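You operate a simulated robot arm through the tools that you are given. There is no shell and no other tool.

You run a simulated two-armed robot. Do the job below in one go: nothing can be reset, and whatever is moved stays where it is left.

JOB
Prime the cabinet's pump with two strokes, then top up the steel tank to FULL.
Fine: Pour from the jug on the side shelf, put it back and shut the tank lid. Set down upright: jug.

Only the result counts: the job must be done as asked and must still hold three seconds after the hand-in. Knocking over, shifting, dropping, spilling or breaking anything else fails it. A push-on lid holds only when it is set on centred and level and pressed home; a screw cap is set on level and turned clockwise until tight.

ROBOT AND FRAMES
Two 7-joint arms with three-finger grippers on one trunk that stands fixed in place. Base frame: the origin is at the foot of the trunk, x ahead of it, y to its left, z up; the work surface is at about z = 0.22. Lengths are in m, angles in rad, forces in N, time in s.
The left shoulder is at [0.074, 0.126, 1.182], the right one opposite. Each reaches about 0.939 m from its shoulder. Payload 2.94 kg a hand.
Tool frame (each hand has its own): the origin (TCP) lies between the finger pads and is the grasp point; the fingertips stand 0.03 m ahead of it; z points along the fingers, y is the line along which they close. The gripper opens to 0.128 m; its body begins 0.093 m behind the TCP.
Orientation is that of the tool frame in the base frame, as [roll, pitch, yaw] about the fixed x, y, z axes, in that order (R = Rz(yaw) Ry(pitch) Rx(roll)). With the fingers straight down and closing along the base's y, the tool's x points along the base's -x, its y along +y and its z along -z.

CONTROLS
- The arms move only by the tool jog_arm. It takes "left_deltas", "right_deltas" or both (then of equal length, played together; a hand with none holds still); each is a list of rows, each a list of 6 numbers: the shift along the tool's x, y, z in cm, then the turn, a rotation vector about the tool's x, y, z in rad. In form: [[dx, dy, dz, ax, ay, az], ...]. A call has 1 to 20 rows; each row is the pose to reach, as a shift and turn from the pose commanded when the call began, along the tool's axes at that moment. "left_fingers" and "right_fingers" are, for a hand that has rows, the opening, from 0 (shut) to 1 (fully open), set as the call begins (left out, the last holds). Rows are played at 5 a second. More than 0.05 m and 0.15 rad between two rows, or a gripper value outside its range, and nothing of the call is played. Where a pose cannot be reached the arm comes as near as it can. A force on the tool above 90 N (or 10 N above the force at the start of the call, whichever is more), or a blocked arm, ends the call early, and 0.2 s more pass. Each finger travels about 0.0842 m/s and halts on what it meets, pressing with about 27 N; the grip force reading is that of the motor and also rises with nothing between the fingers. The clock runs only during rows and for 0.2 s after the last one: add rows that repeat a pose to give the fingers time. It gives the time, the measured TCP pose, the force on the tool (base axes), the opening and the grip force at its end, in the units of the frame above (readings bear some noise), with the torque about the TCP (base axes, N m) and any sound that the robot's microphone picked up.
- Cameras (640 x 400 px; columns grow to the right, rows downward): "scene" is now at [0.2071, 0.0229, 1.352]; the picture's right is [0.24, -0.97, 0.00], its down [-0.40, -0.10, -0.91] and it looks along [0.89, 0.22, -0.41] (base axes); focal length 214 px, centre (320, 200). "left" rides on the left gripper at [0.069, 0.015, -0.12] in its tool frame; the picture's right is [-0.22, 0.98, 0.00], its down [-0.82, -0.18, -0.54] and it looks along [-0.53, -0.12, 0.84] (tool axes); focal length 251 px, centre (320, 200). "right" rides on the right gripper at [0.069, -0.015, -0.12] in its tool frame; the picture's right is [0.21, 0.98, 0.00], its down [-0.82, 0.18, -0.54] and it looks along [-0.53, 0.12, 0.84] (tool axes); focal length 251 px, centre (320, 200). There is no depth. A picture from a camera that has moved, and an enlarged one, comes with that camera's place and axes in the base frame and with its lens. The place of the scene camera against the robot may be out by one fixed shift of up to 0.018 m in any direction.
- capture(camera): a new picture of that camera. No time passes.
- raise_lower(by): moves the trunk up (or, below 0, down) by that many m; the arms and the scene camera ride with it, the base frame stays. It gives what a move gives, with no picture.
- aim_head(pan, tilt): turns the head with the scene camera to pan (to the left, within 1.396 rad either way) and tilt (down, from -0.506 to 1.204), counted from straight ahead of the robot (the tilt from the chest, where the trunk bows). It gives what a move gives.
- enlarge(camera, box): a new picture of the part [left, top, right, bottom] of that camera's present view, enlarged. No time passes.
- job_done(): hands the job in; it is judged then, once.

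Nothing tells you positions but the pictures and the camera data. Unless the task says otherwise, let go and move clear before handing in.

The tools are called after "Request:" by a JSON object that holds its "method" and its "body". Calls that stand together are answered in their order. jog_arm: Moves the arms, as the interface text tells. Its arguments: {"type":"object","properties":{"left_deltas":{"type":"array","items":{"type":"array","items":{"type":"number"}}},"left_fingers":{"type":"number"},"right_deltas":{"type":"array","items":{"type":"array","items":{"type":"number"}}},"right_fingers":{"type":"number"}},"required":[]} The other tools are called the same way: raise_lower (by) moves the trunk up or down; aim_head (pan, tilt) turns the head that bears the scene camera; capture (camera) takes a picture; enlarge (camera, box) takes an enlarged picture of a part of a camera's view; job_done () hands the job in.

At the start:

```text
time_s: 0.0
left_position: [0.4311, 0.2285, 1.303]
left_ee_rot: [-3.141, 0.001, -3.141]
left_force: [0.0, -0.5, 0.2]
left_torque: [0.0, 0.0, 0.02]
left_opening: 0.128
left_grip_force: 0.0
right_position: [0.4658, -0.1491, 1.3096]
right_ee_rot: [3.14, -0.001, 3.141]
right_force: [-0.8, 0.7, 0.1]
right_torque: [0.02, -0.02, -0.01]
right_opening: 0.1282
right_grip_force: 0.1
trunk travel left (down, up): [-0.4, 0.147]
head pan, tilt (commanded): [0.239, 0.422]
```

scene: 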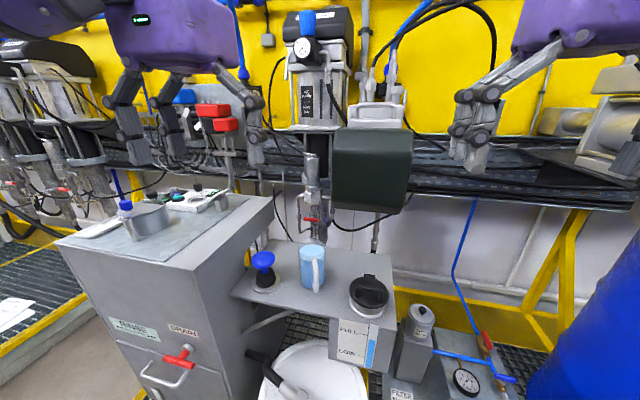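
right: 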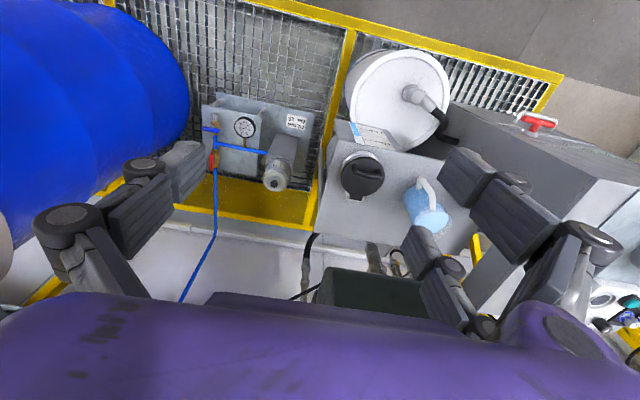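
left: 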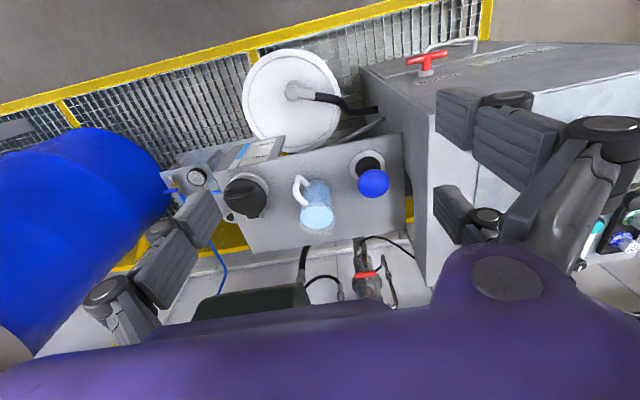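

I see a cabinet with a side shelf carrying a blue pump knob, a light-blue jug and a black-capped filler on a tank with a FULL/LOW gauge. I will look closer before moving.

Request:
{"method": "enlarge", "body": {"camera": "scene", "box": [220, 220, 460, 400]}}

Request:
{"method": "enlarge", "body": {"camera": "scene", "box": [40, 170, 280, 400]}}

Request:
{"method": "enlarge", "body": {"camera": "left", "box": [200, 40, 440, 260]}}

Request:
{"method": "enlarge", "body": {"camera": "right", "box": [190, 40, 480, 260]}}

```text
2.22 times, centred on (340, 310) of scene
camera zoom: at [0.2071, 0.0229, 1.352], right [0.24, -0.97, 0.0], down [-0.4, -0.1, -0.91], along [0.89, 0.22, -0.41], focal length 477 px, centre (276, -44)
```

zoom: 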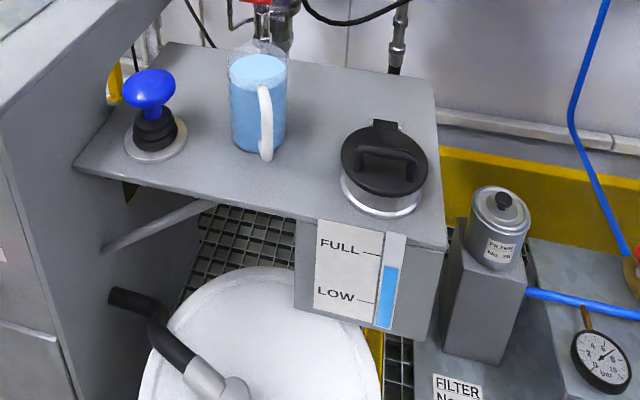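

```text
1.74 times, centred on (160, 285) of scene
camera zoom: at [0.2071, 0.0229, 1.352], right [0.24, -0.97, 0.0], down [-0.4, -0.1, -0.91], along [0.89, 0.22, -0.41], focal length 373 px, centre (598, 52)
```

zoom: 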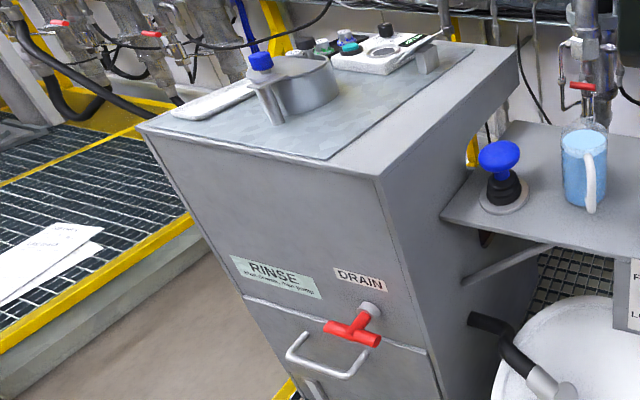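

```text
1.82 times, centred on (320, 150) of left
camera zoom: at [0.3623, 0.2435, 1.4236], right [0.21, 0.98, 0.0], down [0.82, -0.18, 0.54], along [0.53, -0.11, -0.84], focal length 457 px, centre (320, 291)
```

zoom: 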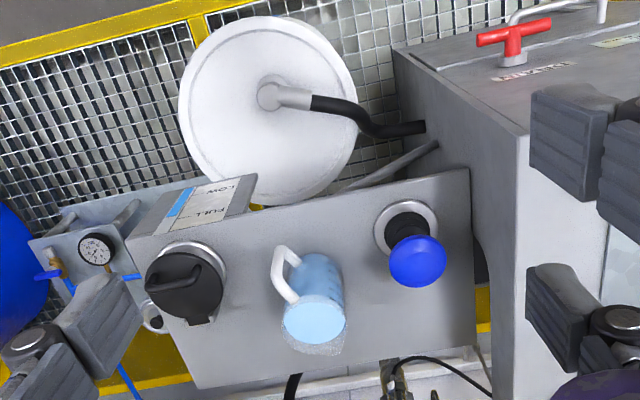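

```text
1.82 times, centred on (335, 150) of right
camera zoom: at [0.3947, -0.164, 1.4293], right [-0.21, 0.98, 0.0], down [0.82, 0.18, 0.54], along [0.53, 0.12, -0.84], focal length 457 px, centre (293, 291)
```

zoom: 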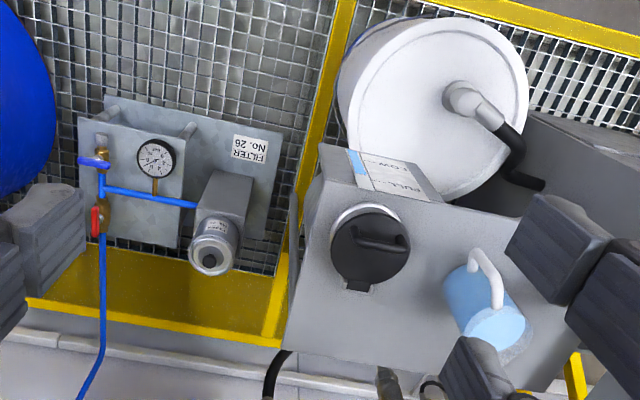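

The shelf top is at about z=0.85, with the pump near (0.64, 0.30), the jug near (0.69, 0.16) and the tank lid near (0.64, -0.01, 0.895). I'll look at the cabinet top, lid, pump and gauge in more detail.

Request:
{"method": "enlarge", "body": {"camera": "scene", "box": [70, 160, 240, 260]}}

Request:
{"method": "enlarge", "body": {"camera": "scene", "box": [325, 260, 405, 360]}}

Request:
{"method": "enlarge", "body": {"camera": "scene", "box": [235, 230, 345, 310]}}

Request:
{"method": "enlarge", "body": {"camera": "right", "box": [320, 120, 440, 240]}}

Request:
{"method": "enlarge", "body": {"camera": "left", "box": [210, 130, 420, 250]}}

```text
3.76 times, centred on (155, 210) of scene
camera zoom: at [0.2071, 0.0229, 1.352], right [0.24, -0.97, 0.0], down [-0.4, -0.1, -0.91], along [0.89, 0.22, -0.41], focal length 807 px, centre (941, 162)
```

zoom: 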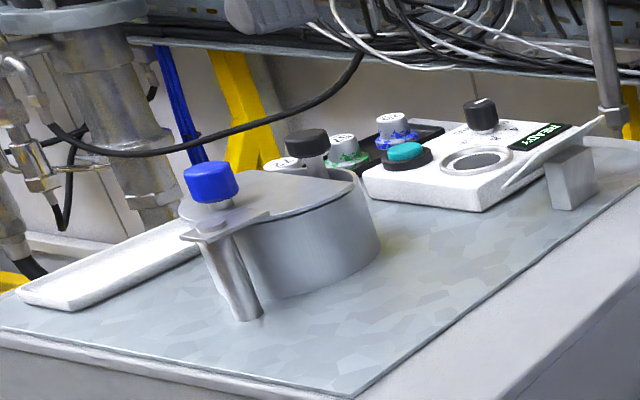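

```text
4.00 times, centred on (365, 310) of scene
camera zoom: at [0.2071, 0.0229, 1.352], right [0.24, -0.97, 0.0], down [-0.4, -0.1, -0.91], along [0.89, 0.22, -0.41], focal length 858 px, centre (140, -240)
```

zoom: 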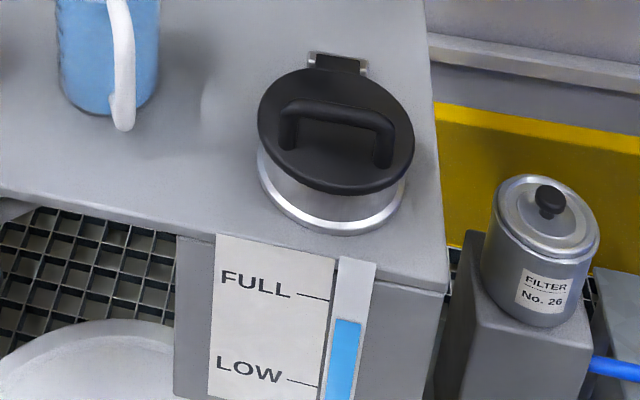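

```text
5.00 times, centred on (290, 270) of scene
camera zoom: at [0.2071, 0.0229, 1.352], right [0.24, -0.97, 0.0], down [-0.4, -0.1, -0.91], along [0.89, 0.22, -0.41], focal length 1072 px, centre (470, -150)
```

zoom: 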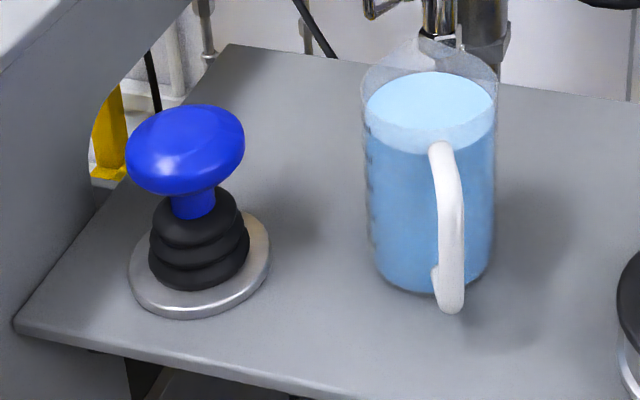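

```text
3.33 times, centred on (380, 180) of right
camera zoom: at [0.3947, -0.164, 1.4293], right [-0.21, 0.98, 0.0], down [0.82, 0.18, 0.54], along [0.53, 0.12, -0.84], focal length 838 px, centre (120, 267)
```

zoom: 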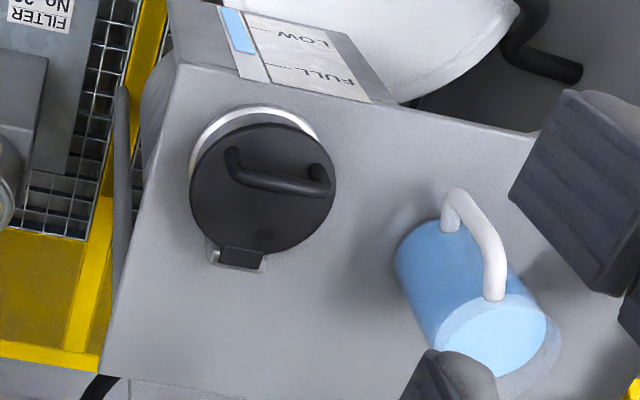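

```text
3.05 times, centred on (315, 190) of left
camera zoom: at [0.3623, 0.2435, 1.4236], right [0.21, 0.98, 0.0], down [0.82, -0.18, 0.54], along [0.53, -0.11, -0.84], focal length 766 px, centre (335, 230)
```

zoom: 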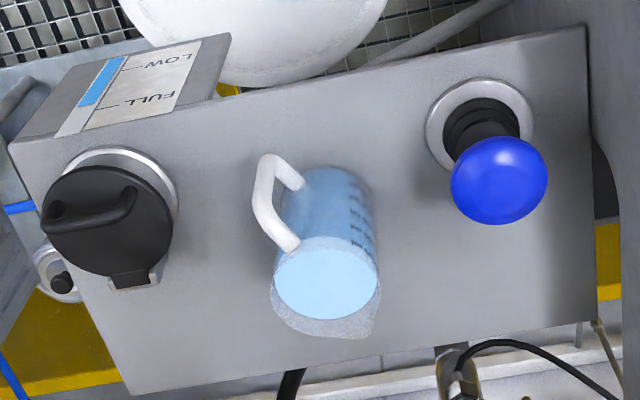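

The pump (blue mushroom knob over a black bellows) sits near (0.643, 0.299). The lid is hinged at its far side and has a bar handle, and the jug's handle points toward the robot. I'll bring the closed left hand above the pump for a closer look.

Request:
{"method": "jog_arm", "body": {"left_deltas": [[-3, 1, 2, 0, 0, 0], [-6, 2, 4, 0, 0, 0], [-9, 3, 6, 0, 0, 0], [-12, 4, 8, 0, 0, 0], [-15, 5, 10, 0, 0, 0], [-18, 6, 12, 0, 0, 0], [-20, 7, 15, 0, 0, 0], [-20, 7, 15, 0, 0, 0], [-20, 7, 15, 0, 0, 0]], "left_fingers": 0}}

```text
time_s: 2.0
left_position: [0.6316, 0.2992, 1.1533]
left_ee_rot: [-3.141, 0.003, -3.14]
left_force: [0.9, -0.5, 0.5]
left_torque: [-0.05, -0.02, -0.02]
left_opening: 0.0001
left_grip_force: 2.7
right_position: [0.4655, -0.1479, 1.3101]
right_ee_rot: [3.14, -0.001, 3.141]
right_force: [1.3, -0.4, -0.3]
right_torque: [0.02, -0.01, -0.01]
right_opening: 0.1279
right_grip_force: 0.1
trunk travel left (down, up): [-0.4, 0.147]
head pan, tilt (commanded): [0.239, 0.422]
```

The left hand should be above the pump with its fingers shut. I'll check from its own camera and the scene camera.

Request:
{"method": "capture", "body": {"camera": "left"}}

Request:
{"method": "capture", "body": {"camera": "scene"}}

Request:
{"method": "capture", "body": {"camera": "right"}}

```text
taken
camera left: at [0.5627, 0.3141, 1.2727], right [0.21, 0.98, 0.0], down [0.82, -0.18, 0.54], along [0.53, -0.11, -0.84], focal length 251 px, centre (320, 200)
```

left: 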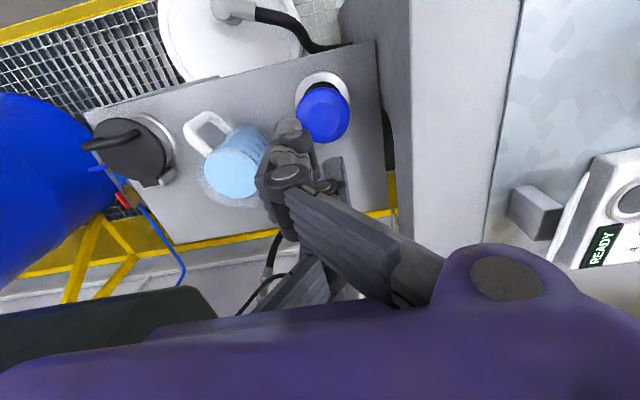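

```text
taken
camera scene: at [0.2075, 0.0231, 1.3519], right [0.24, -0.97, 0.0], down [-0.4, -0.1, -0.91], along [0.89, 0.22, -0.41], focal length 214 px, centre (320, 200)
```

scene: 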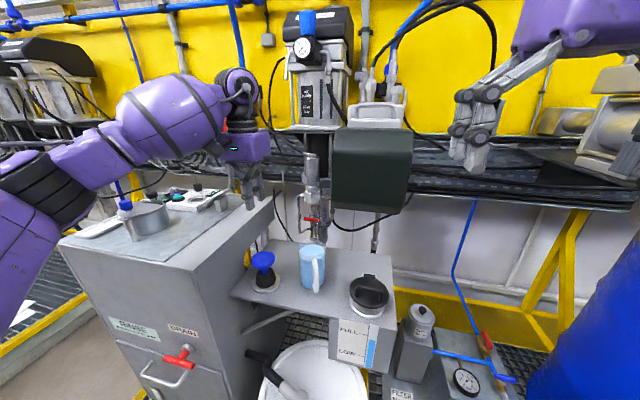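

```text
taken
camera right: at [0.3951, -0.1638, 1.4292], right [-0.21, 0.98, 0.0], down [0.82, 0.18, 0.54], along [0.53, 0.12, -0.84], focal length 251 px, centre (320, 200)
```

right: 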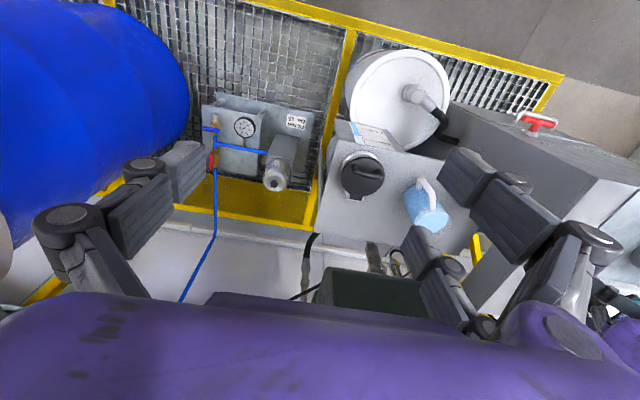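

The knob centre is at about (0.640, 0.299, 0.957). I'll lower the closed fingertips to just above it.

Request:
{"method": "jog_arm", "body": {"left_deltas": [[-1, 0, 3, 0, 0, 0], [-1, 0, 6, 0, 0, 0], [-1, 0, 9, 0, 0, 0], [-1, 0, 11, 0, 0, 0], [-1, 0, 12.5, 0, 0, 0], [-1, 0, 12.5, 0, 0, 0]]}}

Request:
{"method": "capture", "body": {"camera": "left"}}

Request:
{"method": "enlarge", "body": {"camera": "scene", "box": [200, 200, 360, 300]}}

```text
time_s: 3.4
left_position: [0.6421, 0.2976, 1.0292]
left_ee_rot: [-3.142, 0.002, -3.141]
left_force: [0.1, 0.7, -0.3]
left_torque: [0.02, 0.0, -0.03]
left_opening: 0.0
left_grip_force: 3.2
right_position: [0.4644, -0.1466, 1.3112]
right_ee_rot: [3.14, 0.0, 3.141]
right_force: [-0.1, -0.3, 0.4]
right_torque: [0.06, -0.02, 0.01]
right_opening: 0.1278
right_grip_force: 0.0
trunk travel left (down, up): [-0.4, 0.147]
head pan, tilt (commanded): [0.239, 0.422]
```

```text
taken
camera left: at [0.5729, 0.3141, 1.149], right [0.21, 0.98, 0.0], down [0.82, -0.18, 0.54], along [0.53, -0.12, -0.84], focal length 251 px, centre (320, 200)
```

left: 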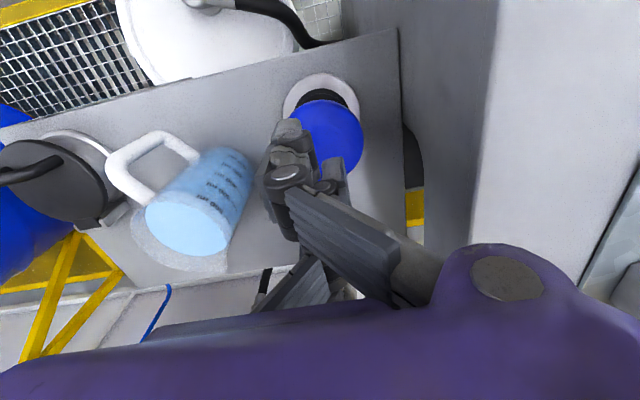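

```text
4.00 times, centred on (280, 250) of scene
camera zoom: at [0.2071, 0.0228, 1.352], right [0.24, -0.97, 0.0], down [-0.4, -0.1, -0.91], along [0.89, 0.22, -0.41], focal length 858 px, centre (480, 0)
```

zoom: 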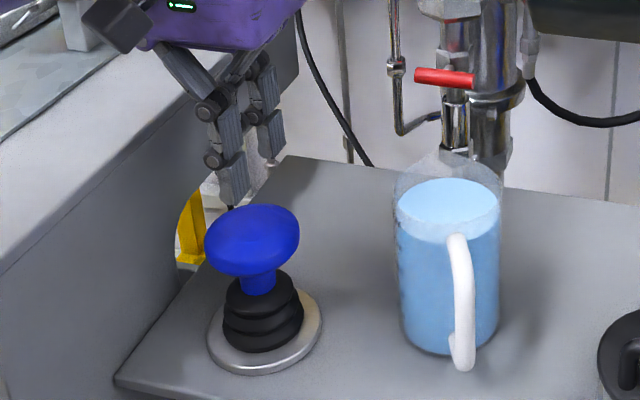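

The fingertips are about 2 cm above the knob. I'll press down in small steps and watch the force and sound.

Request:
{"method": "jog_arm", "body": {"left_deltas": [[0, 0, 1, 0, 0, 0], [0, 0, 1.5, 0, 0, 0], [0, 0, 2, 0, 0, 0], [0, 0, 2.5, 0, 0, 0], [0, 0, 3, 0, 0, 0], [0, 0, 3, 0, 0, 0]]}}

Request:
{"method": "enlarge", "body": {"camera": "scene", "box": [200, 200, 360, 300]}}

```text
time_s: 4.8
left_position: [0.6426, 0.3002, 0.9972]
left_ee_rot: [-3.141, 0.0, 3.141]
left_force: [-0.3, -0.4, -0.8]
left_torque: [0.0, 0.01, -0.02]
left_opening: 0.0
left_grip_force: 2.4
right_position: [0.4649, -0.1486, 1.3097]
right_ee_rot: [3.14, 0.0, 3.14]
right_force: [-1.0, 0.2, 0.0]
right_torque: [-0.01, -0.02, 0.01]
right_opening: 0.1278
right_grip_force: 0.1
trunk travel left (down, up): [-0.4, 0.147]
head pan, tilt (commanded): [0.239, 0.422]
```

```text
4.00 times, centred on (280, 250) of scene
camera zoom: at [0.2071, 0.0229, 1.352], right [0.24, -0.97, 0.0], down [-0.4, -0.1, -0.91], along [0.89, 0.22, -0.41], focal length 858 px, centre (480, 0)
```

zoom: 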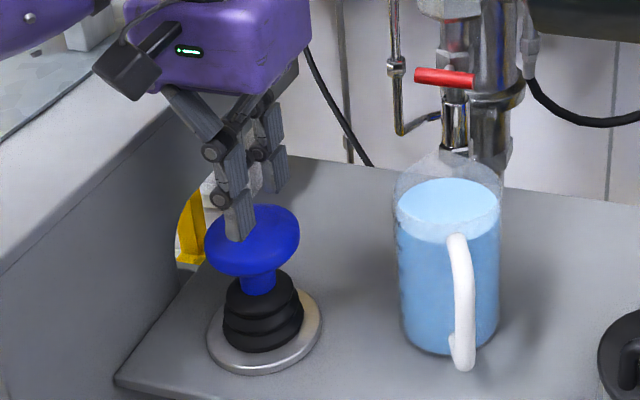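

Request:
{"method": "capture", "body": {"camera": "left"}}

Request:
{"method": "enlarge", "body": {"camera": "right", "box": [340, 120, 560, 260]}}

```text
taken
camera left: at [0.5728, 0.3139, 1.119], right [0.21, 0.98, 0.0], down [0.82, -0.18, 0.54], along [0.53, -0.11, -0.84], focal length 251 px, centre (320, 200)
```

left: 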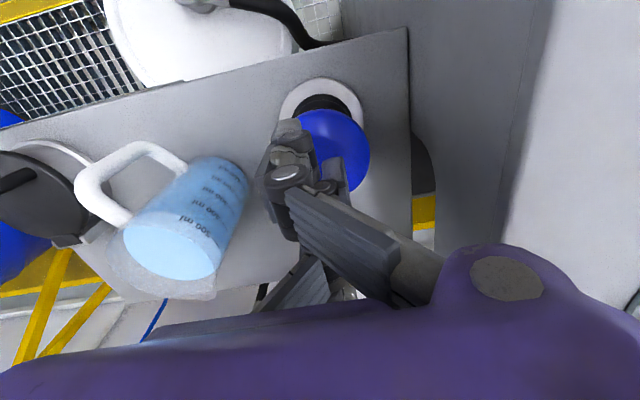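

```text
2.86 times, centred on (450, 190) of right
camera zoom: at [0.3947, -0.1641, 1.4293], right [-0.21, 0.98, 0.0], down [0.82, 0.18, 0.54], along [0.53, 0.12, -0.84], focal length 718 px, centre (-51, 229)
```

zoom: 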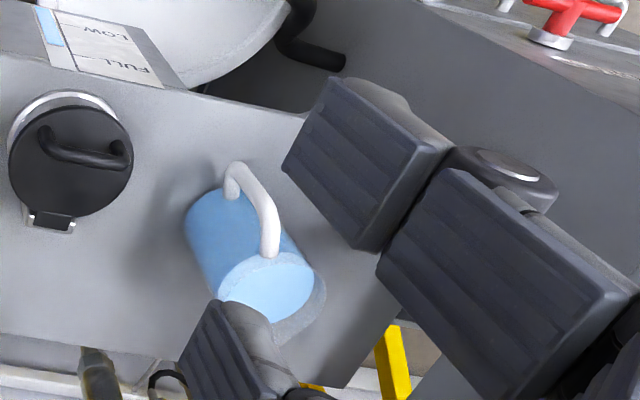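

No contact yet. I'll continue down in 5 mm steps.

Request:
{"method": "jog_arm", "body": {"left_deltas": [[0, 0, 0.5, 0, 0, 0], [0, 0, 1, 0, 0, 0], [0, 0, 1.5, 0, 0, 0], [0, 0, 1.5, 0, 0, 0]]}}

Request:
{"method": "enlarge", "body": {"camera": "scene", "box": [200, 200, 360, 300]}}

```text
time_s: 5.8
left_position: [0.6434, 0.2979, 0.9841]
left_ee_rot: [3.141, 0.002, -3.14]
left_force: [0.3, 0.0, 0.4]
left_torque: [0.02, 0.01, -0.04]
left_opening: 0.0
left_grip_force: 3.4
right_position: [0.465, -0.1484, 1.3101]
right_ee_rot: [3.14, -0.001, 3.141]
right_force: [-0.2, -0.4, 0.4]
right_torque: [0.02, -0.01, -0.01]
right_opening: 0.1278
right_grip_force: 0.1
trunk travel left (down, up): [-0.4, 0.147]
head pan, tilt (commanded): [0.239, 0.422]
```

```text
4.00 times, centred on (280, 250) of scene
camera zoom: at [0.2071, 0.0229, 1.352], right [0.24, -0.97, 0.0], down [-0.4, -0.1, -0.91], along [0.89, 0.22, -0.41], focal length 858 px, centre (480, 0)
```

zoom: 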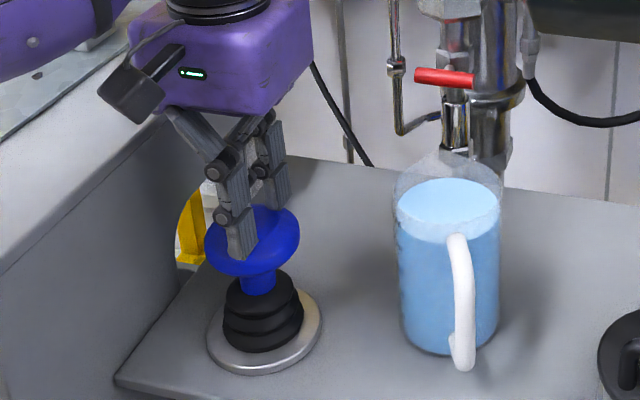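

Request:
{"method": "enlarge", "body": {"camera": "scene", "box": [225, 215, 305, 275]}}

Request:
{"method": "enlarge", "body": {"camera": "left", "box": [240, 70, 440, 220]}}

```text
6.67 times, centred on (265, 245) of scene
camera zoom: at [0.2071, 0.0229, 1.352], right [0.24, -0.97, 0.0], down [-0.4, -0.1, -0.91], along [0.89, 0.22, -0.41], focal length 1430 px, centre (687, -100)
```

zoom: 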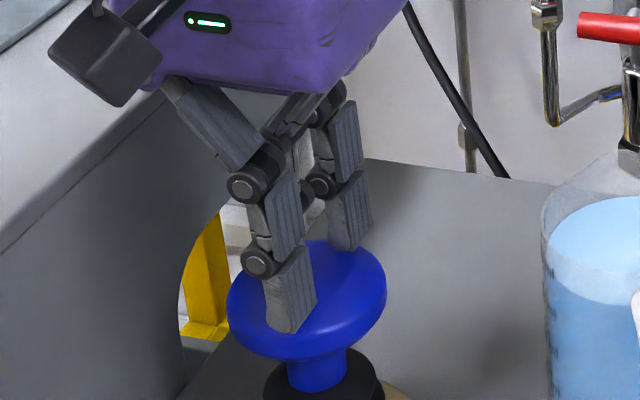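

```text
2.67 times, centred on (340, 145) of left
camera zoom: at [0.5727, 0.3139, 1.1039], right [0.21, 0.98, 0.0], down [0.82, -0.18, 0.54], along [0.53, -0.11, -0.84], focal length 670 px, centre (267, 347)
```

zoom: 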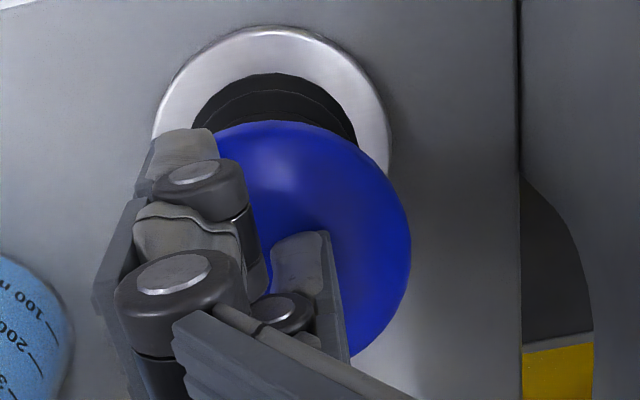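

Request:
{"method": "jog_arm", "body": {"left_deltas": [[0, 0, 0.3, 0, 0, 0], [0, 0, 0.6, 0, 0, 0], [0, 0, 0.9, 0, 0, 0], [0, 0, 0.9, 0, 0, 0]]}}

Request:
{"method": "enlarge", "body": {"camera": "scene", "box": [225, 215, 305, 275]}}

Request:
{"method": "enlarge", "body": {"camera": "left", "box": [240, 70, 440, 220]}}

```text
time_s: 6.8
left_position: [0.6425, 0.2986, 0.9741]
left_ee_rot: [3.138, 0.001, -3.139]
left_force: [0.7, -0.5, 3.6]
left_torque: [-0.03, 0.04, 0.01]
left_opening: 0.006
left_grip_force: 3.3
right_position: [0.4649, -0.1492, 1.3094]
right_ee_rot: [3.14, -0.002, 3.14]
right_force: [-0.2, 0.2, -0.6]
right_torque: [0.02, 0.01, -0.01]
right_opening: 0.1281
right_grip_force: 0.0
trunk travel left (down, up): [-0.4, 0.147]
head pan, tilt (commanded): [0.239, 0.422]
```

```text
6.67 times, centred on (265, 245) of scene
camera zoom: at [0.207, 0.0227, 1.352], right [0.24, -0.97, 0.0], down [-0.4, -0.1, -0.91], along [0.89, 0.22, -0.41], focal length 1430 px, centre (687, -100)
```

zoom: 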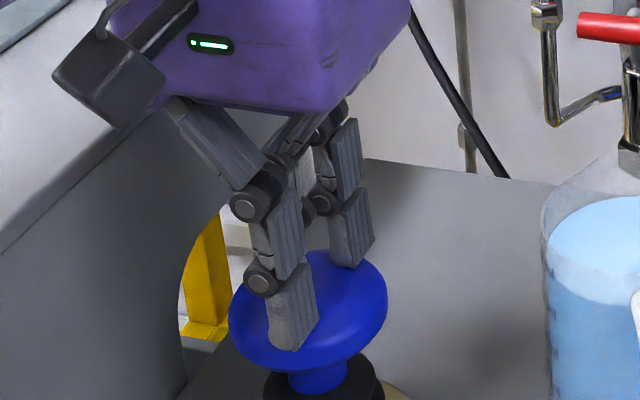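

```text
2.67 times, centred on (340, 145) of left
camera zoom: at [0.5726, 0.314, 1.0948], right [0.21, 0.98, 0.0], down [0.82, -0.18, 0.54], along [0.53, -0.11, -0.84], focal length 670 px, centre (267, 347)
```

zoom: 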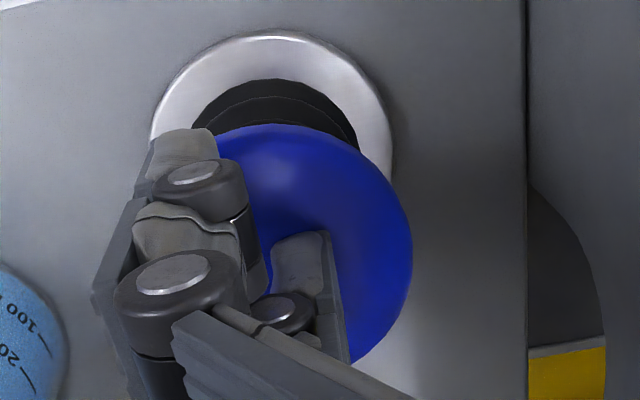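

Contact is made (about 3.6 N) and the knob has started to sink. I'll push down gradually for the first stroke.

Request:
{"method": "jog_arm", "body": {"left_deltas": [[0, 0, 0.5, 0, 0, 0], [0, 0, 1.0, 0, 0, 0], [0, 0, 1.5, 0, 0, 0], [0, 0, 1.5, 0, 0, 0]]}}

Request:
{"method": "enlarge", "body": {"camera": "scene", "box": [225, 215, 305, 275]}}

```text
time_s: 7.8
left_position: [0.641, 0.2991, 0.9603]
left_ee_rot: [3.14, 0.002, -3.139]
left_force: [4.1, 2.4, 8.0]
left_torque: [-0.03, 0.03, -0.01]
left_opening: 0.0059
left_grip_force: 2.9
right_position: [0.466, -0.1482, 1.3098]
right_ee_rot: [3.14, 0.001, 3.14]
right_force: [0.8, -0.1, -0.6]
right_torque: [-0.01, 0.01, -0.02]
right_opening: 0.1279
right_grip_force: 0.0
trunk travel left (down, up): [-0.4, 0.147]
head pan, tilt (commanded): [0.239, 0.422]
```

```text
6.67 times, centred on (265, 245) of scene
camera zoom: at [0.2069, 0.0228, 1.3521], right [0.24, -0.97, 0.0], down [-0.4, -0.1, -0.91], along [0.89, 0.22, -0.41], focal length 1430 px, centre (687, -100)
```

zoom: 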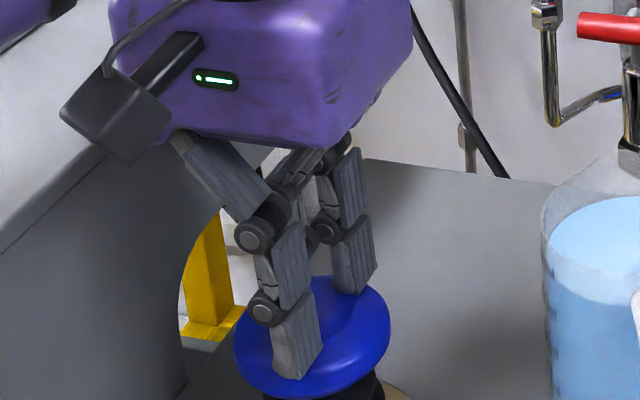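

Request:
{"method": "jog_arm", "body": {"left_deltas": [[0, 0, 0.5, 0, 0, 0], [0, 0, 1.0, 0, 0, 0], [0, 0, 1.5, 0, 0, 0], [0, 0, 1.5, 0, 0, 0]]}}

Request:
{"method": "enlarge", "body": {"camera": "scene", "box": [225, 215, 305, 275]}}

```text
time_s: 8.8
left_position: [0.6416, 0.2975, 0.9494]
left_ee_rot: [3.14, 0.012, -3.14]
left_force: [6.5, 7.2, 39.1]
left_torque: [-0.15, 0.7, -0.33]
left_opening: 0.0059
left_grip_force: 2.7
right_position: [0.462, -0.1489, 1.3114]
right_ee_rot: [3.138, 0.003, 3.139]
right_force: [0.2, -0.5, -0.2]
right_torque: [-0.01, -0.03, 0.02]
right_opening: 0.128
right_grip_force: 0.1
trunk travel left (down, up): [-0.4, 0.147]
head pan, tilt (commanded): [0.239, 0.422]
```

```text
6.67 times, centred on (265, 245) of scene
camera zoom: at [0.2041, 0.0221, 1.3528], right [0.24, -0.97, 0.0], down [-0.4, -0.1, -0.91], along [0.89, 0.22, -0.41], focal length 1430 px, centre (687, -100)
```

zoom: 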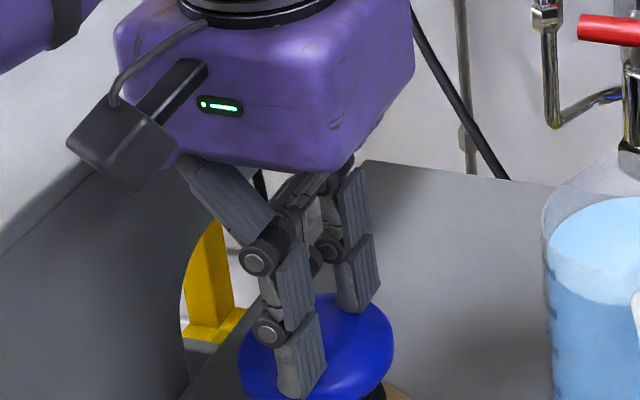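

The force jumped to 39 N at TCP z≈0.950, so the knob is at its bottom stop after about 2.7 cm of travel. I'll lift fully to let it return and check.

Request:
{"method": "jog_arm", "body": {"left_deltas": [[0, 0, -1, 0, 0, 0], [0, 0, -2, 0, 0, 0], [0, 0, -3, 0, 0, 0], [0, 0, -4, 0, 0, 0], [0, 0, -5, 0, 0, 0], [0, 0, -5, 0, 0, 0], [0, 0, -5, 0, 0, 0]]}}

Request:
{"method": "enlarge", "body": {"camera": "scene", "box": [225, 215, 305, 275]}}

```text
time_s: 10.4
left_position: [0.6418, 0.2975, 0.9935]
left_ee_rot: [-3.139, 0.001, -3.141]
left_force: [0.2, 0.5, 0.1]
left_torque: [0.01, 0.01, -0.01]
left_opening: 0.0001
left_grip_force: 3.3
right_position: [0.4651, -0.1484, 1.3093]
right_ee_rot: [3.139, 0.001, -3.141]
right_force: [0.0, 0.5, 1.0]
right_torque: [-0.01, -0.03, -0.02]
right_opening: 0.1281
right_grip_force: 0.1
trunk travel left (down, up): [-0.4, 0.147]
head pan, tilt (commanded): [0.239, 0.422]
```

```text
6.67 times, centred on (265, 245) of scene
camera zoom: at [0.207, 0.0228, 1.352], right [0.24, -0.97, 0.0], down [-0.4, -0.1, -0.91], along [0.89, 0.22, -0.41], focal length 1430 px, centre (687, -100)
```

zoom: 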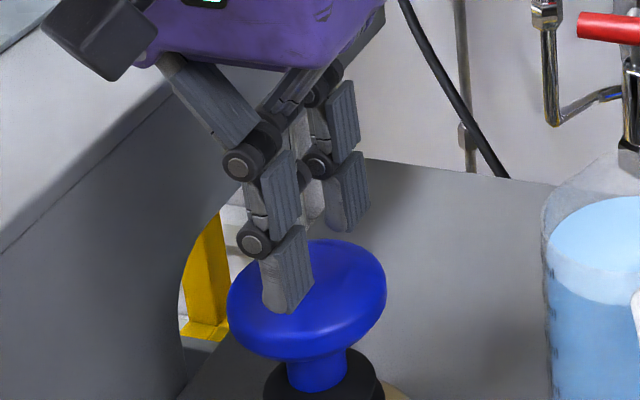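

The knob sprang back to the top. I'll make the second full stroke now.

Request:
{"method": "jog_arm", "body": {"left_deltas": [[0, 0, 1, 0, 0, 0], [0, 0, 2, 0, 0, 0], [0, 0, 2.7, 0, 0, 0], [0, 0, 3.4, 0, 0, 0], [0, 0, 4.0, 0, 0, 0], [0, 0, 4.5, 0, 0, 0], [0, 0, 5.0, 0, 0, 0], [0, 0, 5.1, 0, 0, 0], [0, 0, 5.1, 0, 0, 0]]}}

Request:
{"method": "enlarge", "body": {"camera": "scene", "box": [225, 215, 305, 275]}}

```text
time_s: 12.4
left_position: [0.6411, 0.2992, 0.9496]
left_ee_rot: [3.141, 0.014, -3.139]
left_force: [4.0, 12.0, 46.0]
left_torque: [-0.13, 0.84, -0.32]
left_opening: 0.0061
left_grip_force: 2.9
right_position: [0.4604, -0.1481, 1.3115]
right_ee_rot: [3.141, 0.003, 3.141]
right_force: [-0.5, -0.7, -0.3]
right_torque: [0.01, -0.02, 0.02]
right_opening: 0.128
right_grip_force: 0.0
trunk travel left (down, up): [-0.4, 0.147]
head pan, tilt (commanded): [0.239, 0.422]
```

```text
6.67 times, centred on (265, 245) of scene
camera zoom: at [0.2034, 0.0225, 1.3528], right [0.24, -0.97, 0.0], down [-0.4, -0.1, -0.91], along [0.89, 0.22, -0.41], focal length 1430 px, centre (687, -100)
```

zoom: 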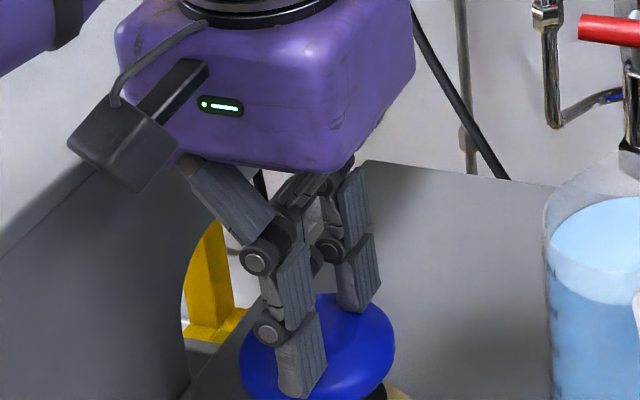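

The second stroke hit the bottom at 46 N. I'll lift clear of the knob, go well up and away, and check the gauge.

Request:
{"method": "jog_arm", "body": {"left_deltas": [[0, 0, -1, 0, 0, 0], [0, 0, -2, 0, 0, 0], [0, 0, -3.5, 0, 0, 0], [0, 0, -5, 0, 0, 0], [0, 0, -8, 0, 0, 0], [0, 0, -12, 0, 0, 0], [0, 0, -16, 0, 0, 0], [4, 0, -18, 0, 0, 0], [8, 0, -18, 0, 0, 0], [12, 0, -18, 0, 0, 0], [16, 1, -18, 0, 0, 0], [16, 1, -18, 0, 0, 0]]}}

Request:
{"method": "capture", "body": {"camera": "scene"}}

Request:
{"method": "enlarge", "body": {"camera": "scene", "box": [325, 260, 405, 360]}}

Request:
{"method": "enlarge", "body": {"camera": "left", "box": [180, 30, 420, 180]}}

```text
time_s: 15.0
left_position: [0.4825, 0.3078, 1.1229]
left_ee_rot: [3.141, 0.0, -3.14]
left_force: [0.1, 0.1, -0.5]
left_torque: [0.01, 0.02, -0.01]
left_opening: 0.0002
left_grip_force: 2.7
right_position: [0.4669, -0.149, 1.31]
right_ee_rot: [3.14, 0.0, 3.14]
right_force: [0.2, 0.8, -1.4]
right_torque: [0.01, 0.05, 0.03]
right_opening: 0.1282
right_grip_force: 0.1
trunk travel left (down, up): [-0.4, 0.147]
head pan, tilt (commanded): [0.239, 0.422]
```

```text
taken
camera scene: at [0.2085, 0.0224, 1.3517], right [0.24, -0.97, 0.0], down [-0.4, -0.1, -0.91], along [0.89, 0.22, -0.41], focal length 214 px, centre (320, 200)
```

scene: 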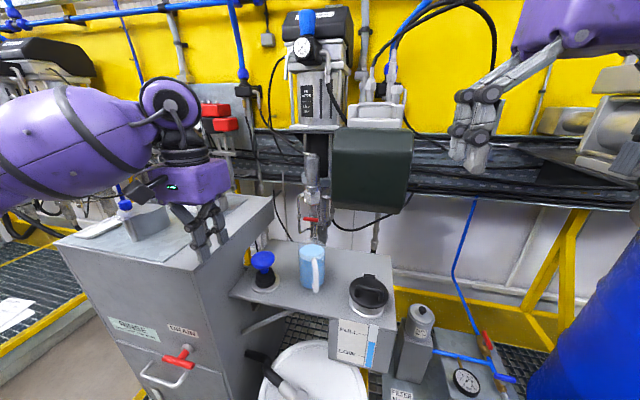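

```text
4.00 times, centred on (365, 310) of scene
camera zoom: at [0.2085, 0.0224, 1.3517], right [0.24, -0.97, 0.0], down [-0.4, -0.1, -0.91], along [0.89, 0.22, -0.41], focal length 858 px, centre (140, -240)
```

zoom: 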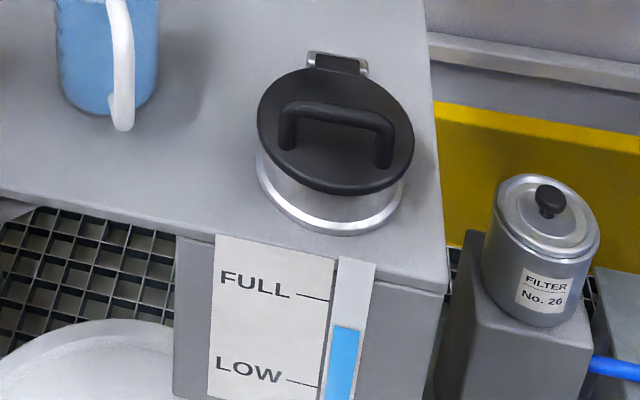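

```text
2.67 times, centred on (300, 105) of left
camera zoom: at [0.4124, 0.3226, 1.2427], right [0.21, 0.98, 0.0], down [0.82, -0.18, 0.54], along [0.53, -0.11, -0.84], focal length 670 px, centre (373, 453)
```

zoom: 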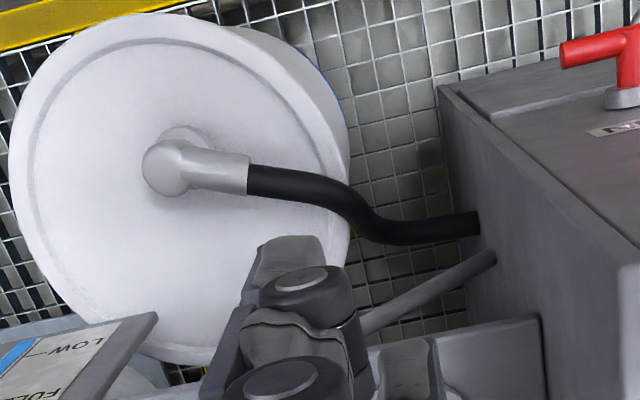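

Both strokes are done: the knob sprang back and the gauge dropped slightly, to about 73% of the way from LOW to FULL. I put the lid bar near (0.6225, -0.002, 0.924), running along y, with the hinge at about (0.703, -0.006, 0.89). Next the right hand goes above the bar, turned 90° so it closes along x.

Request:
{"method": "jog_arm", "body": {"right_deltas": [[-1.3, 1.2, 2, 0, 0, -0.13], [-2.6, 2.4, 4, 0, 0, -0.26], [-3.9, 3.6, 6, 0, 0, -0.39], [-5.2, 4.9, 8, 0, 0, -0.52], [-6.5, 6.1, 10, 0, 0, -0.65], [-7.8, 7.3, 12, 0, 0, -0.78], [-9.1, 8.6, 14, 0, 0, -0.91], [-10.4, 9.8, 16, 0, 0, -1.04], [-11.7, 11, 18, 0, 0, -1.17], [-13, 12.3, 20, 0, 0, -1.3], [-14.4, 13.5, 22.5, 0, 0, -1.44], [-15.6, 14.7, 25, 0, 0, -1.571], [-15.6, 14.7, 25, 0, 0, -1.571]], "right_fingers": 0.45}}

Request:
{"method": "capture", "body": {"camera": "right"}}

Request:
{"method": "capture", "body": {"camera": "scene"}}

```text
time_s: 17.8
left_position: [0.4819, 0.308, 1.122]
left_ee_rot: [-3.14, 0.001, -3.139]
left_force: [0.2, -0.6, 0.4]
left_torque: [-0.02, 0.02, -0.01]
left_opening: 0.0001
left_grip_force: 2.8
right_position: [0.5348, 0.0155, 1.0676]
right_ee_rot: [-3.067, -0.005, -1.83]
right_force: [-0.4, 1.3, 0.5]
right_torque: [0.04, -0.03, 0.03]
right_opening: 0.0576
right_grip_force: 0.0
right hand out of reach, approached as far as the arm can: row 9, 10, 11, 12, 13
trunk travel left (down, up): [-0.4, 0.147]
head pan, tilt (commanded): [0.239, 0.422]
```

```text
taken
camera right: at [0.5223, -0.0531, 1.1873], right [-1.0, 0.04, -0.07], down [0.0, 0.85, 0.52], along [0.08, 0.52, -0.85], focal length 251 px, centre (320, 200)
```

right: 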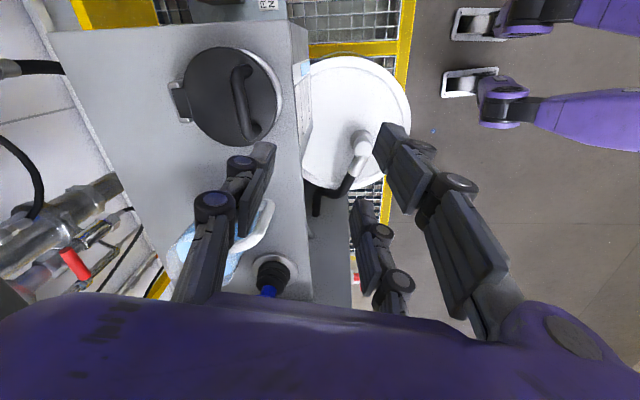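

```text
taken
camera scene: at [0.2072, 0.0232, 1.352], right [0.24, -0.97, 0.0], down [-0.4, -0.1, -0.91], along [0.89, 0.22, -0.41], focal length 214 px, centre (320, 200)
```

scene: 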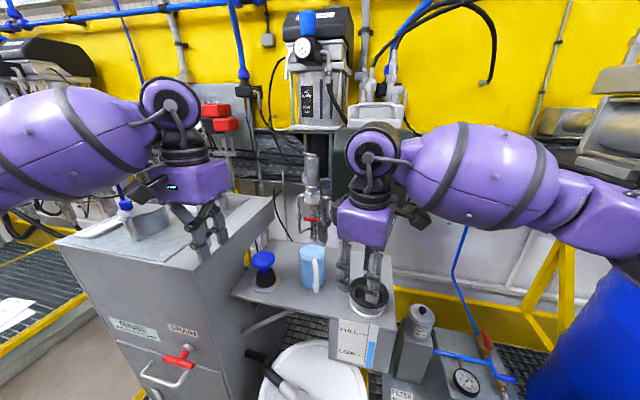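

The right arm ran into its limits turning that way. I'll turn it back and try the opposite 90° turn, with the camera on the left side.

Request:
{"method": "jog_arm", "body": {"right_deltas": [[0, 0, -1, 0, 0, 0.14], [0, 0, -2, 0, 0, 0.28], [0, 0, -3, 0, 0, 0.42], [0, 0, -3, 0, 0, 0.56], [0, 0, -3, 0, 0, 0.7], [0, 0, -3, 0, 0, 0.84], [0, 0, -3, 0, 0, 0.98], [0, 0, -3, 0, 0, 1.12], [0, 0, -3, 0, 0, 1.26], [0, 0, -3, 0, 0, 1.4], [0, 0, -3, 0, 0, 1.571], [0, 0, -3, 0, 0, 1.571]]}}

```text
refused: row 11 steps farther than a row can; nothing moved
```

Request:
{"method": "jog_arm", "body": {"right_deltas": [[0, 0, -1, 0, 0, 0.145], [0, 0, -2, 0, 0, 0.29], [0, 0, -3, 0, 0, 0.435], [0, 0, -3, 0, 0, 0.58], [0, 0, -3, 0, 0, 0.725], [0, 0, -3, 0, 0, 0.87], [0, 0, -3, 0, 0, 1.015], [0, 0, -3, 0, 0, 1.16], [0, 0, -3, 0, 0, 1.305], [0, 0, -3, 0, 0, 1.45], [0, 0, -3, 0, 0, 1.571], [0, 0, -3, 0, 0, 1.571]]}}

```text
time_s: 20.4
left_position: [0.4812, 0.3076, 1.1235]
left_ee_rot: [-3.141, 0.0, -3.141]
left_force: [-0.4, -0.9, 0.8]
left_torque: [0.01, 0.03, -0.02]
left_opening: 0.0001
left_grip_force: 2.9
right_position: [0.5333, 0.0162, 1.0971]
right_ee_rot: [-3.136, 0.074, 2.882]
right_force: [0.0, 0.0, -0.5]
right_torque: [-0.01, -0.03, 0.03]
right_opening: 0.0575
right_grip_force: 0.0
trunk travel left (down, up): [-0.4, 0.147]
head pan, tilt (commanded): [0.239, 0.422]
```

Now I'll turn the other way, from yaw 2.88 to 1.57.

Request:
{"method": "jog_arm", "body": {"right_deltas": [[0, 0, 0, 0.0049, 0.0063, 0.131], [0, 0, 0, 0.0097, 0.0126, 0.262], [0, 0, 0, 0.0146, 0.0189, 0.393], [0, 0, 0, 0.0194, 0.0252, 0.524], [0, 0, 0, 0.0243, 0.0316, 0.655], [0, 0, 0, 0.0291, 0.0379, 0.786], [0, 0, 0, 0.034, 0.0442, 0.917], [0, 0, 0, 0.0388, 0.0505, 1.048], [0, 0, 0, 0.0437, 0.0568, 1.18], [0, 0, 0, 0.0485, 0.0631, 1.3106], [0, 0, 0, 0.0485, 0.0631, 1.3106]]}}

Request:
{"method": "capture", "body": {"camera": "scene"}}

```text
time_s: 22.8
left_position: [0.4812, 0.307, 1.1219]
left_ee_rot: [3.141, 0.001, -3.14]
left_force: [-0.2, -0.3, -0.3]
left_torque: [-0.02, 0.02, -0.03]
left_opening: 0.0
left_grip_force: 3.1
right_position: [0.5335, 0.0149, 1.0984]
right_ee_rot: [-3.139, 0.005, 1.57]
right_force: [-0.5, -0.8, 0.1]
right_torque: [0.04, 0.01, 0.03]
right_opening: 0.0577
right_grip_force: 0.1
trunk travel left (down, up): [-0.4, 0.147]
head pan, tilt (commanded): [0.239, 0.422]
```

```text
taken
camera scene: at [0.2071, 0.023, 1.352], right [0.24, -0.97, 0.0], down [-0.4, -0.1, -0.91], along [0.89, 0.22, -0.41], focal length 214 px, centre (320, 200)
```

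scene: 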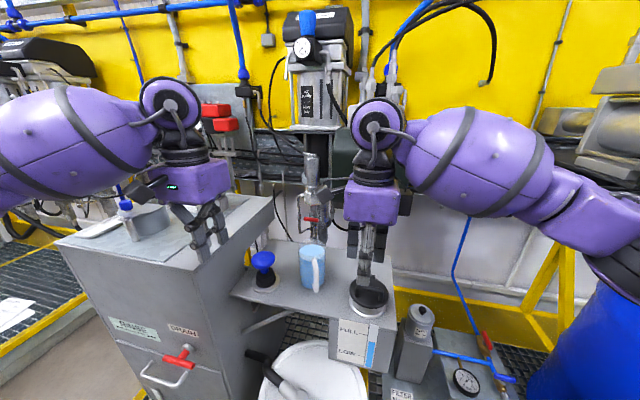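

Yaw 1.57 works. I'll move above the bar and check the alignment.

Request:
{"method": "jog_arm", "body": {"right_deltas": [[-0.4, 2, 1, 0, 0, 0], [-0.8, 4, 2, 0, 0, 0], [-1.2, 6, 3, 0, 0, 0], [-1.7, 8.9, 5, 0, 0, 0], [-1.7, 8.9, 7, 0, 0, 0], [-1.7, 8.9, 7, 0, 0, 0]]}}

Request:
{"method": "capture", "body": {"camera": "right"}}

Request:
{"method": "enlarge", "body": {"camera": "scene", "box": [300, 160, 460, 320]}}

Request:
{"method": "capture", "body": {"camera": "left"}}

```text
time_s: 24.2
left_position: [0.4818, 0.3075, 1.1237]
left_ee_rot: [3.141, 0.001, -3.141]
left_force: [0.6, -0.2, 0.7]
left_torque: [0.0, 0.01, 0.07]
left_opening: 0.0
left_grip_force: 2.5
right_position: [0.6233, -0.0017, 1.0272]
right_ee_rot: [-3.14, 0.005, 1.573]
right_force: [-0.2, -0.9, 0.0]
right_torque: [0.0, 0.0, 0.0]
right_opening: 0.0577
right_grip_force: 0.1
trunk travel left (down, up): [-0.4, 0.147]
head pan, tilt (commanded): [0.239, 0.422]
```

```text
taken
camera right: at [0.6066, 0.0677, 1.1462], right [0.98, 0.22, 0.0], down [0.18, -0.82, 0.54], along [0.12, -0.53, -0.84], focal length 251 px, centre (320, 200)
```

right: 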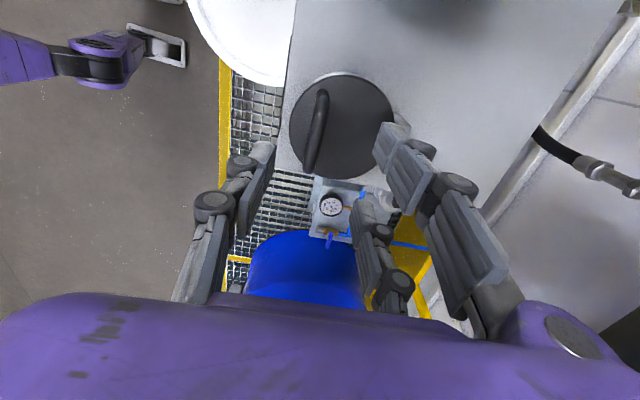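

```text
2.50 times, centred on (380, 240) of scene
camera zoom: at [0.2072, 0.023, 1.352], right [0.24, -0.97, 0.0], down [-0.4, -0.1, -0.91], along [0.89, 0.22, -0.41], focal length 536 px, centre (170, 100)
```

zoom: 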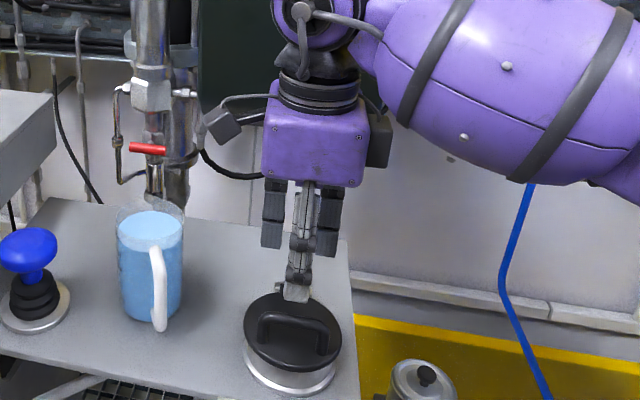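

```text
taken
camera left: at [0.4117, 0.3232, 1.2431], right [0.21, 0.98, 0.0], down [0.82, -0.18, 0.54], along [0.53, -0.11, -0.84], focal length 251 px, centre (320, 200)
```

left: 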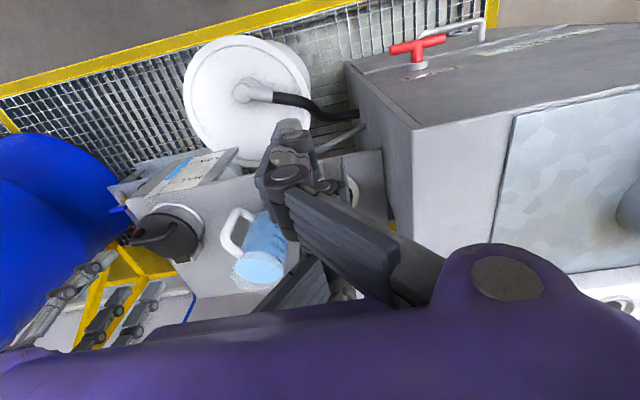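

The bar centre is about (0.619, -0.003). I'll descend with the fingers straddling it.

Request:
{"method": "jog_arm", "body": {"right_deltas": [[0, -0.35, 2.5, 0, 0, 0], [0, -0.35, 5, 0, 0, 0], [0, -0.35, 7, 0, 0, 0], [0, -0.35, 8.2, 0, 0, 0], [0, -0.35, 8.2, 0, 0, 0]]}}

Request:
{"method": "capture", "body": {"camera": "right"}}

Request:
{"method": "enlarge", "body": {"camera": "scene", "box": [320, 220, 420, 320]}}

Request:
{"method": "enlarge", "body": {"camera": "left", "box": [60, 160, 260, 300]}}

```text
time_s: 25.4
left_position: [0.4805, 0.3085, 1.1242]
left_ee_rot: [3.141, 0.002, -3.141]
left_force: [1.1, 0.8, -0.8]
left_torque: [-0.04, 0.0, 0.04]
left_opening: 0.0001
left_grip_force: 2.4
right_position: [0.6192, -0.0022, 0.9466]
right_ee_rot: [-3.14, 0.005, 1.573]
right_force: [0.3, 0.2, -0.8]
right_torque: [-0.02, -0.02, -0.01]
right_opening: 0.0577
right_grip_force: 0.1
trunk travel left (down, up): [-0.4, 0.147]
head pan, tilt (commanded): [0.239, 0.422]
```

```text
taken
camera right: at [0.6027, 0.0672, 1.0649], right [0.98, 0.22, 0.0], down [0.18, -0.82, 0.54], along [0.12, -0.53, -0.84], focal length 251 px, centre (320, 200)
```

right: 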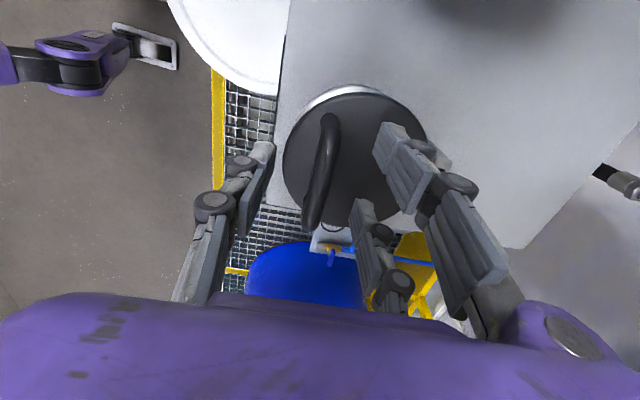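

```text
4.00 times, centred on (370, 270) of scene
camera zoom: at [0.207, 0.023, 1.352], right [0.24, -0.97, 0.0], down [-0.4, -0.1, -0.91], along [0.89, 0.22, -0.41], focal length 858 px, centre (120, -80)
```

zoom: 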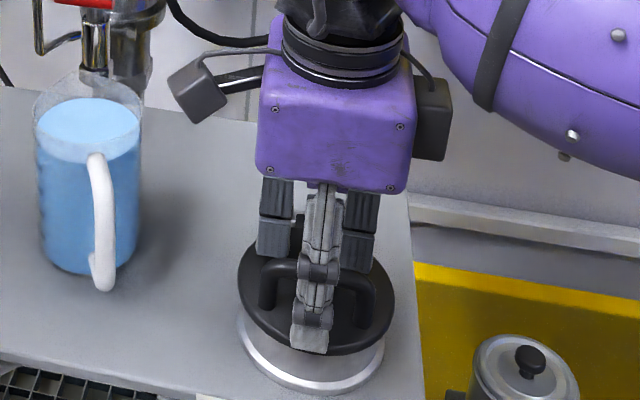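

```text
2.86 times, centred on (160, 230) of left
camera zoom: at [0.4114, 0.3232, 1.2432], right [0.21, 0.98, 0.0], down [0.82, -0.18, 0.54], along [0.53, -0.11, -0.84], focal length 718 px, centre (777, 114)
```

zoom: 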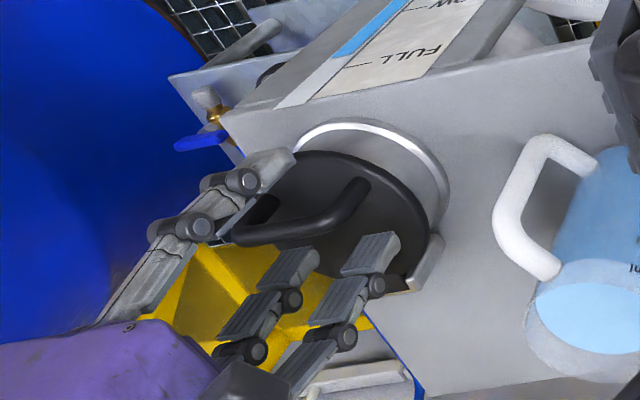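

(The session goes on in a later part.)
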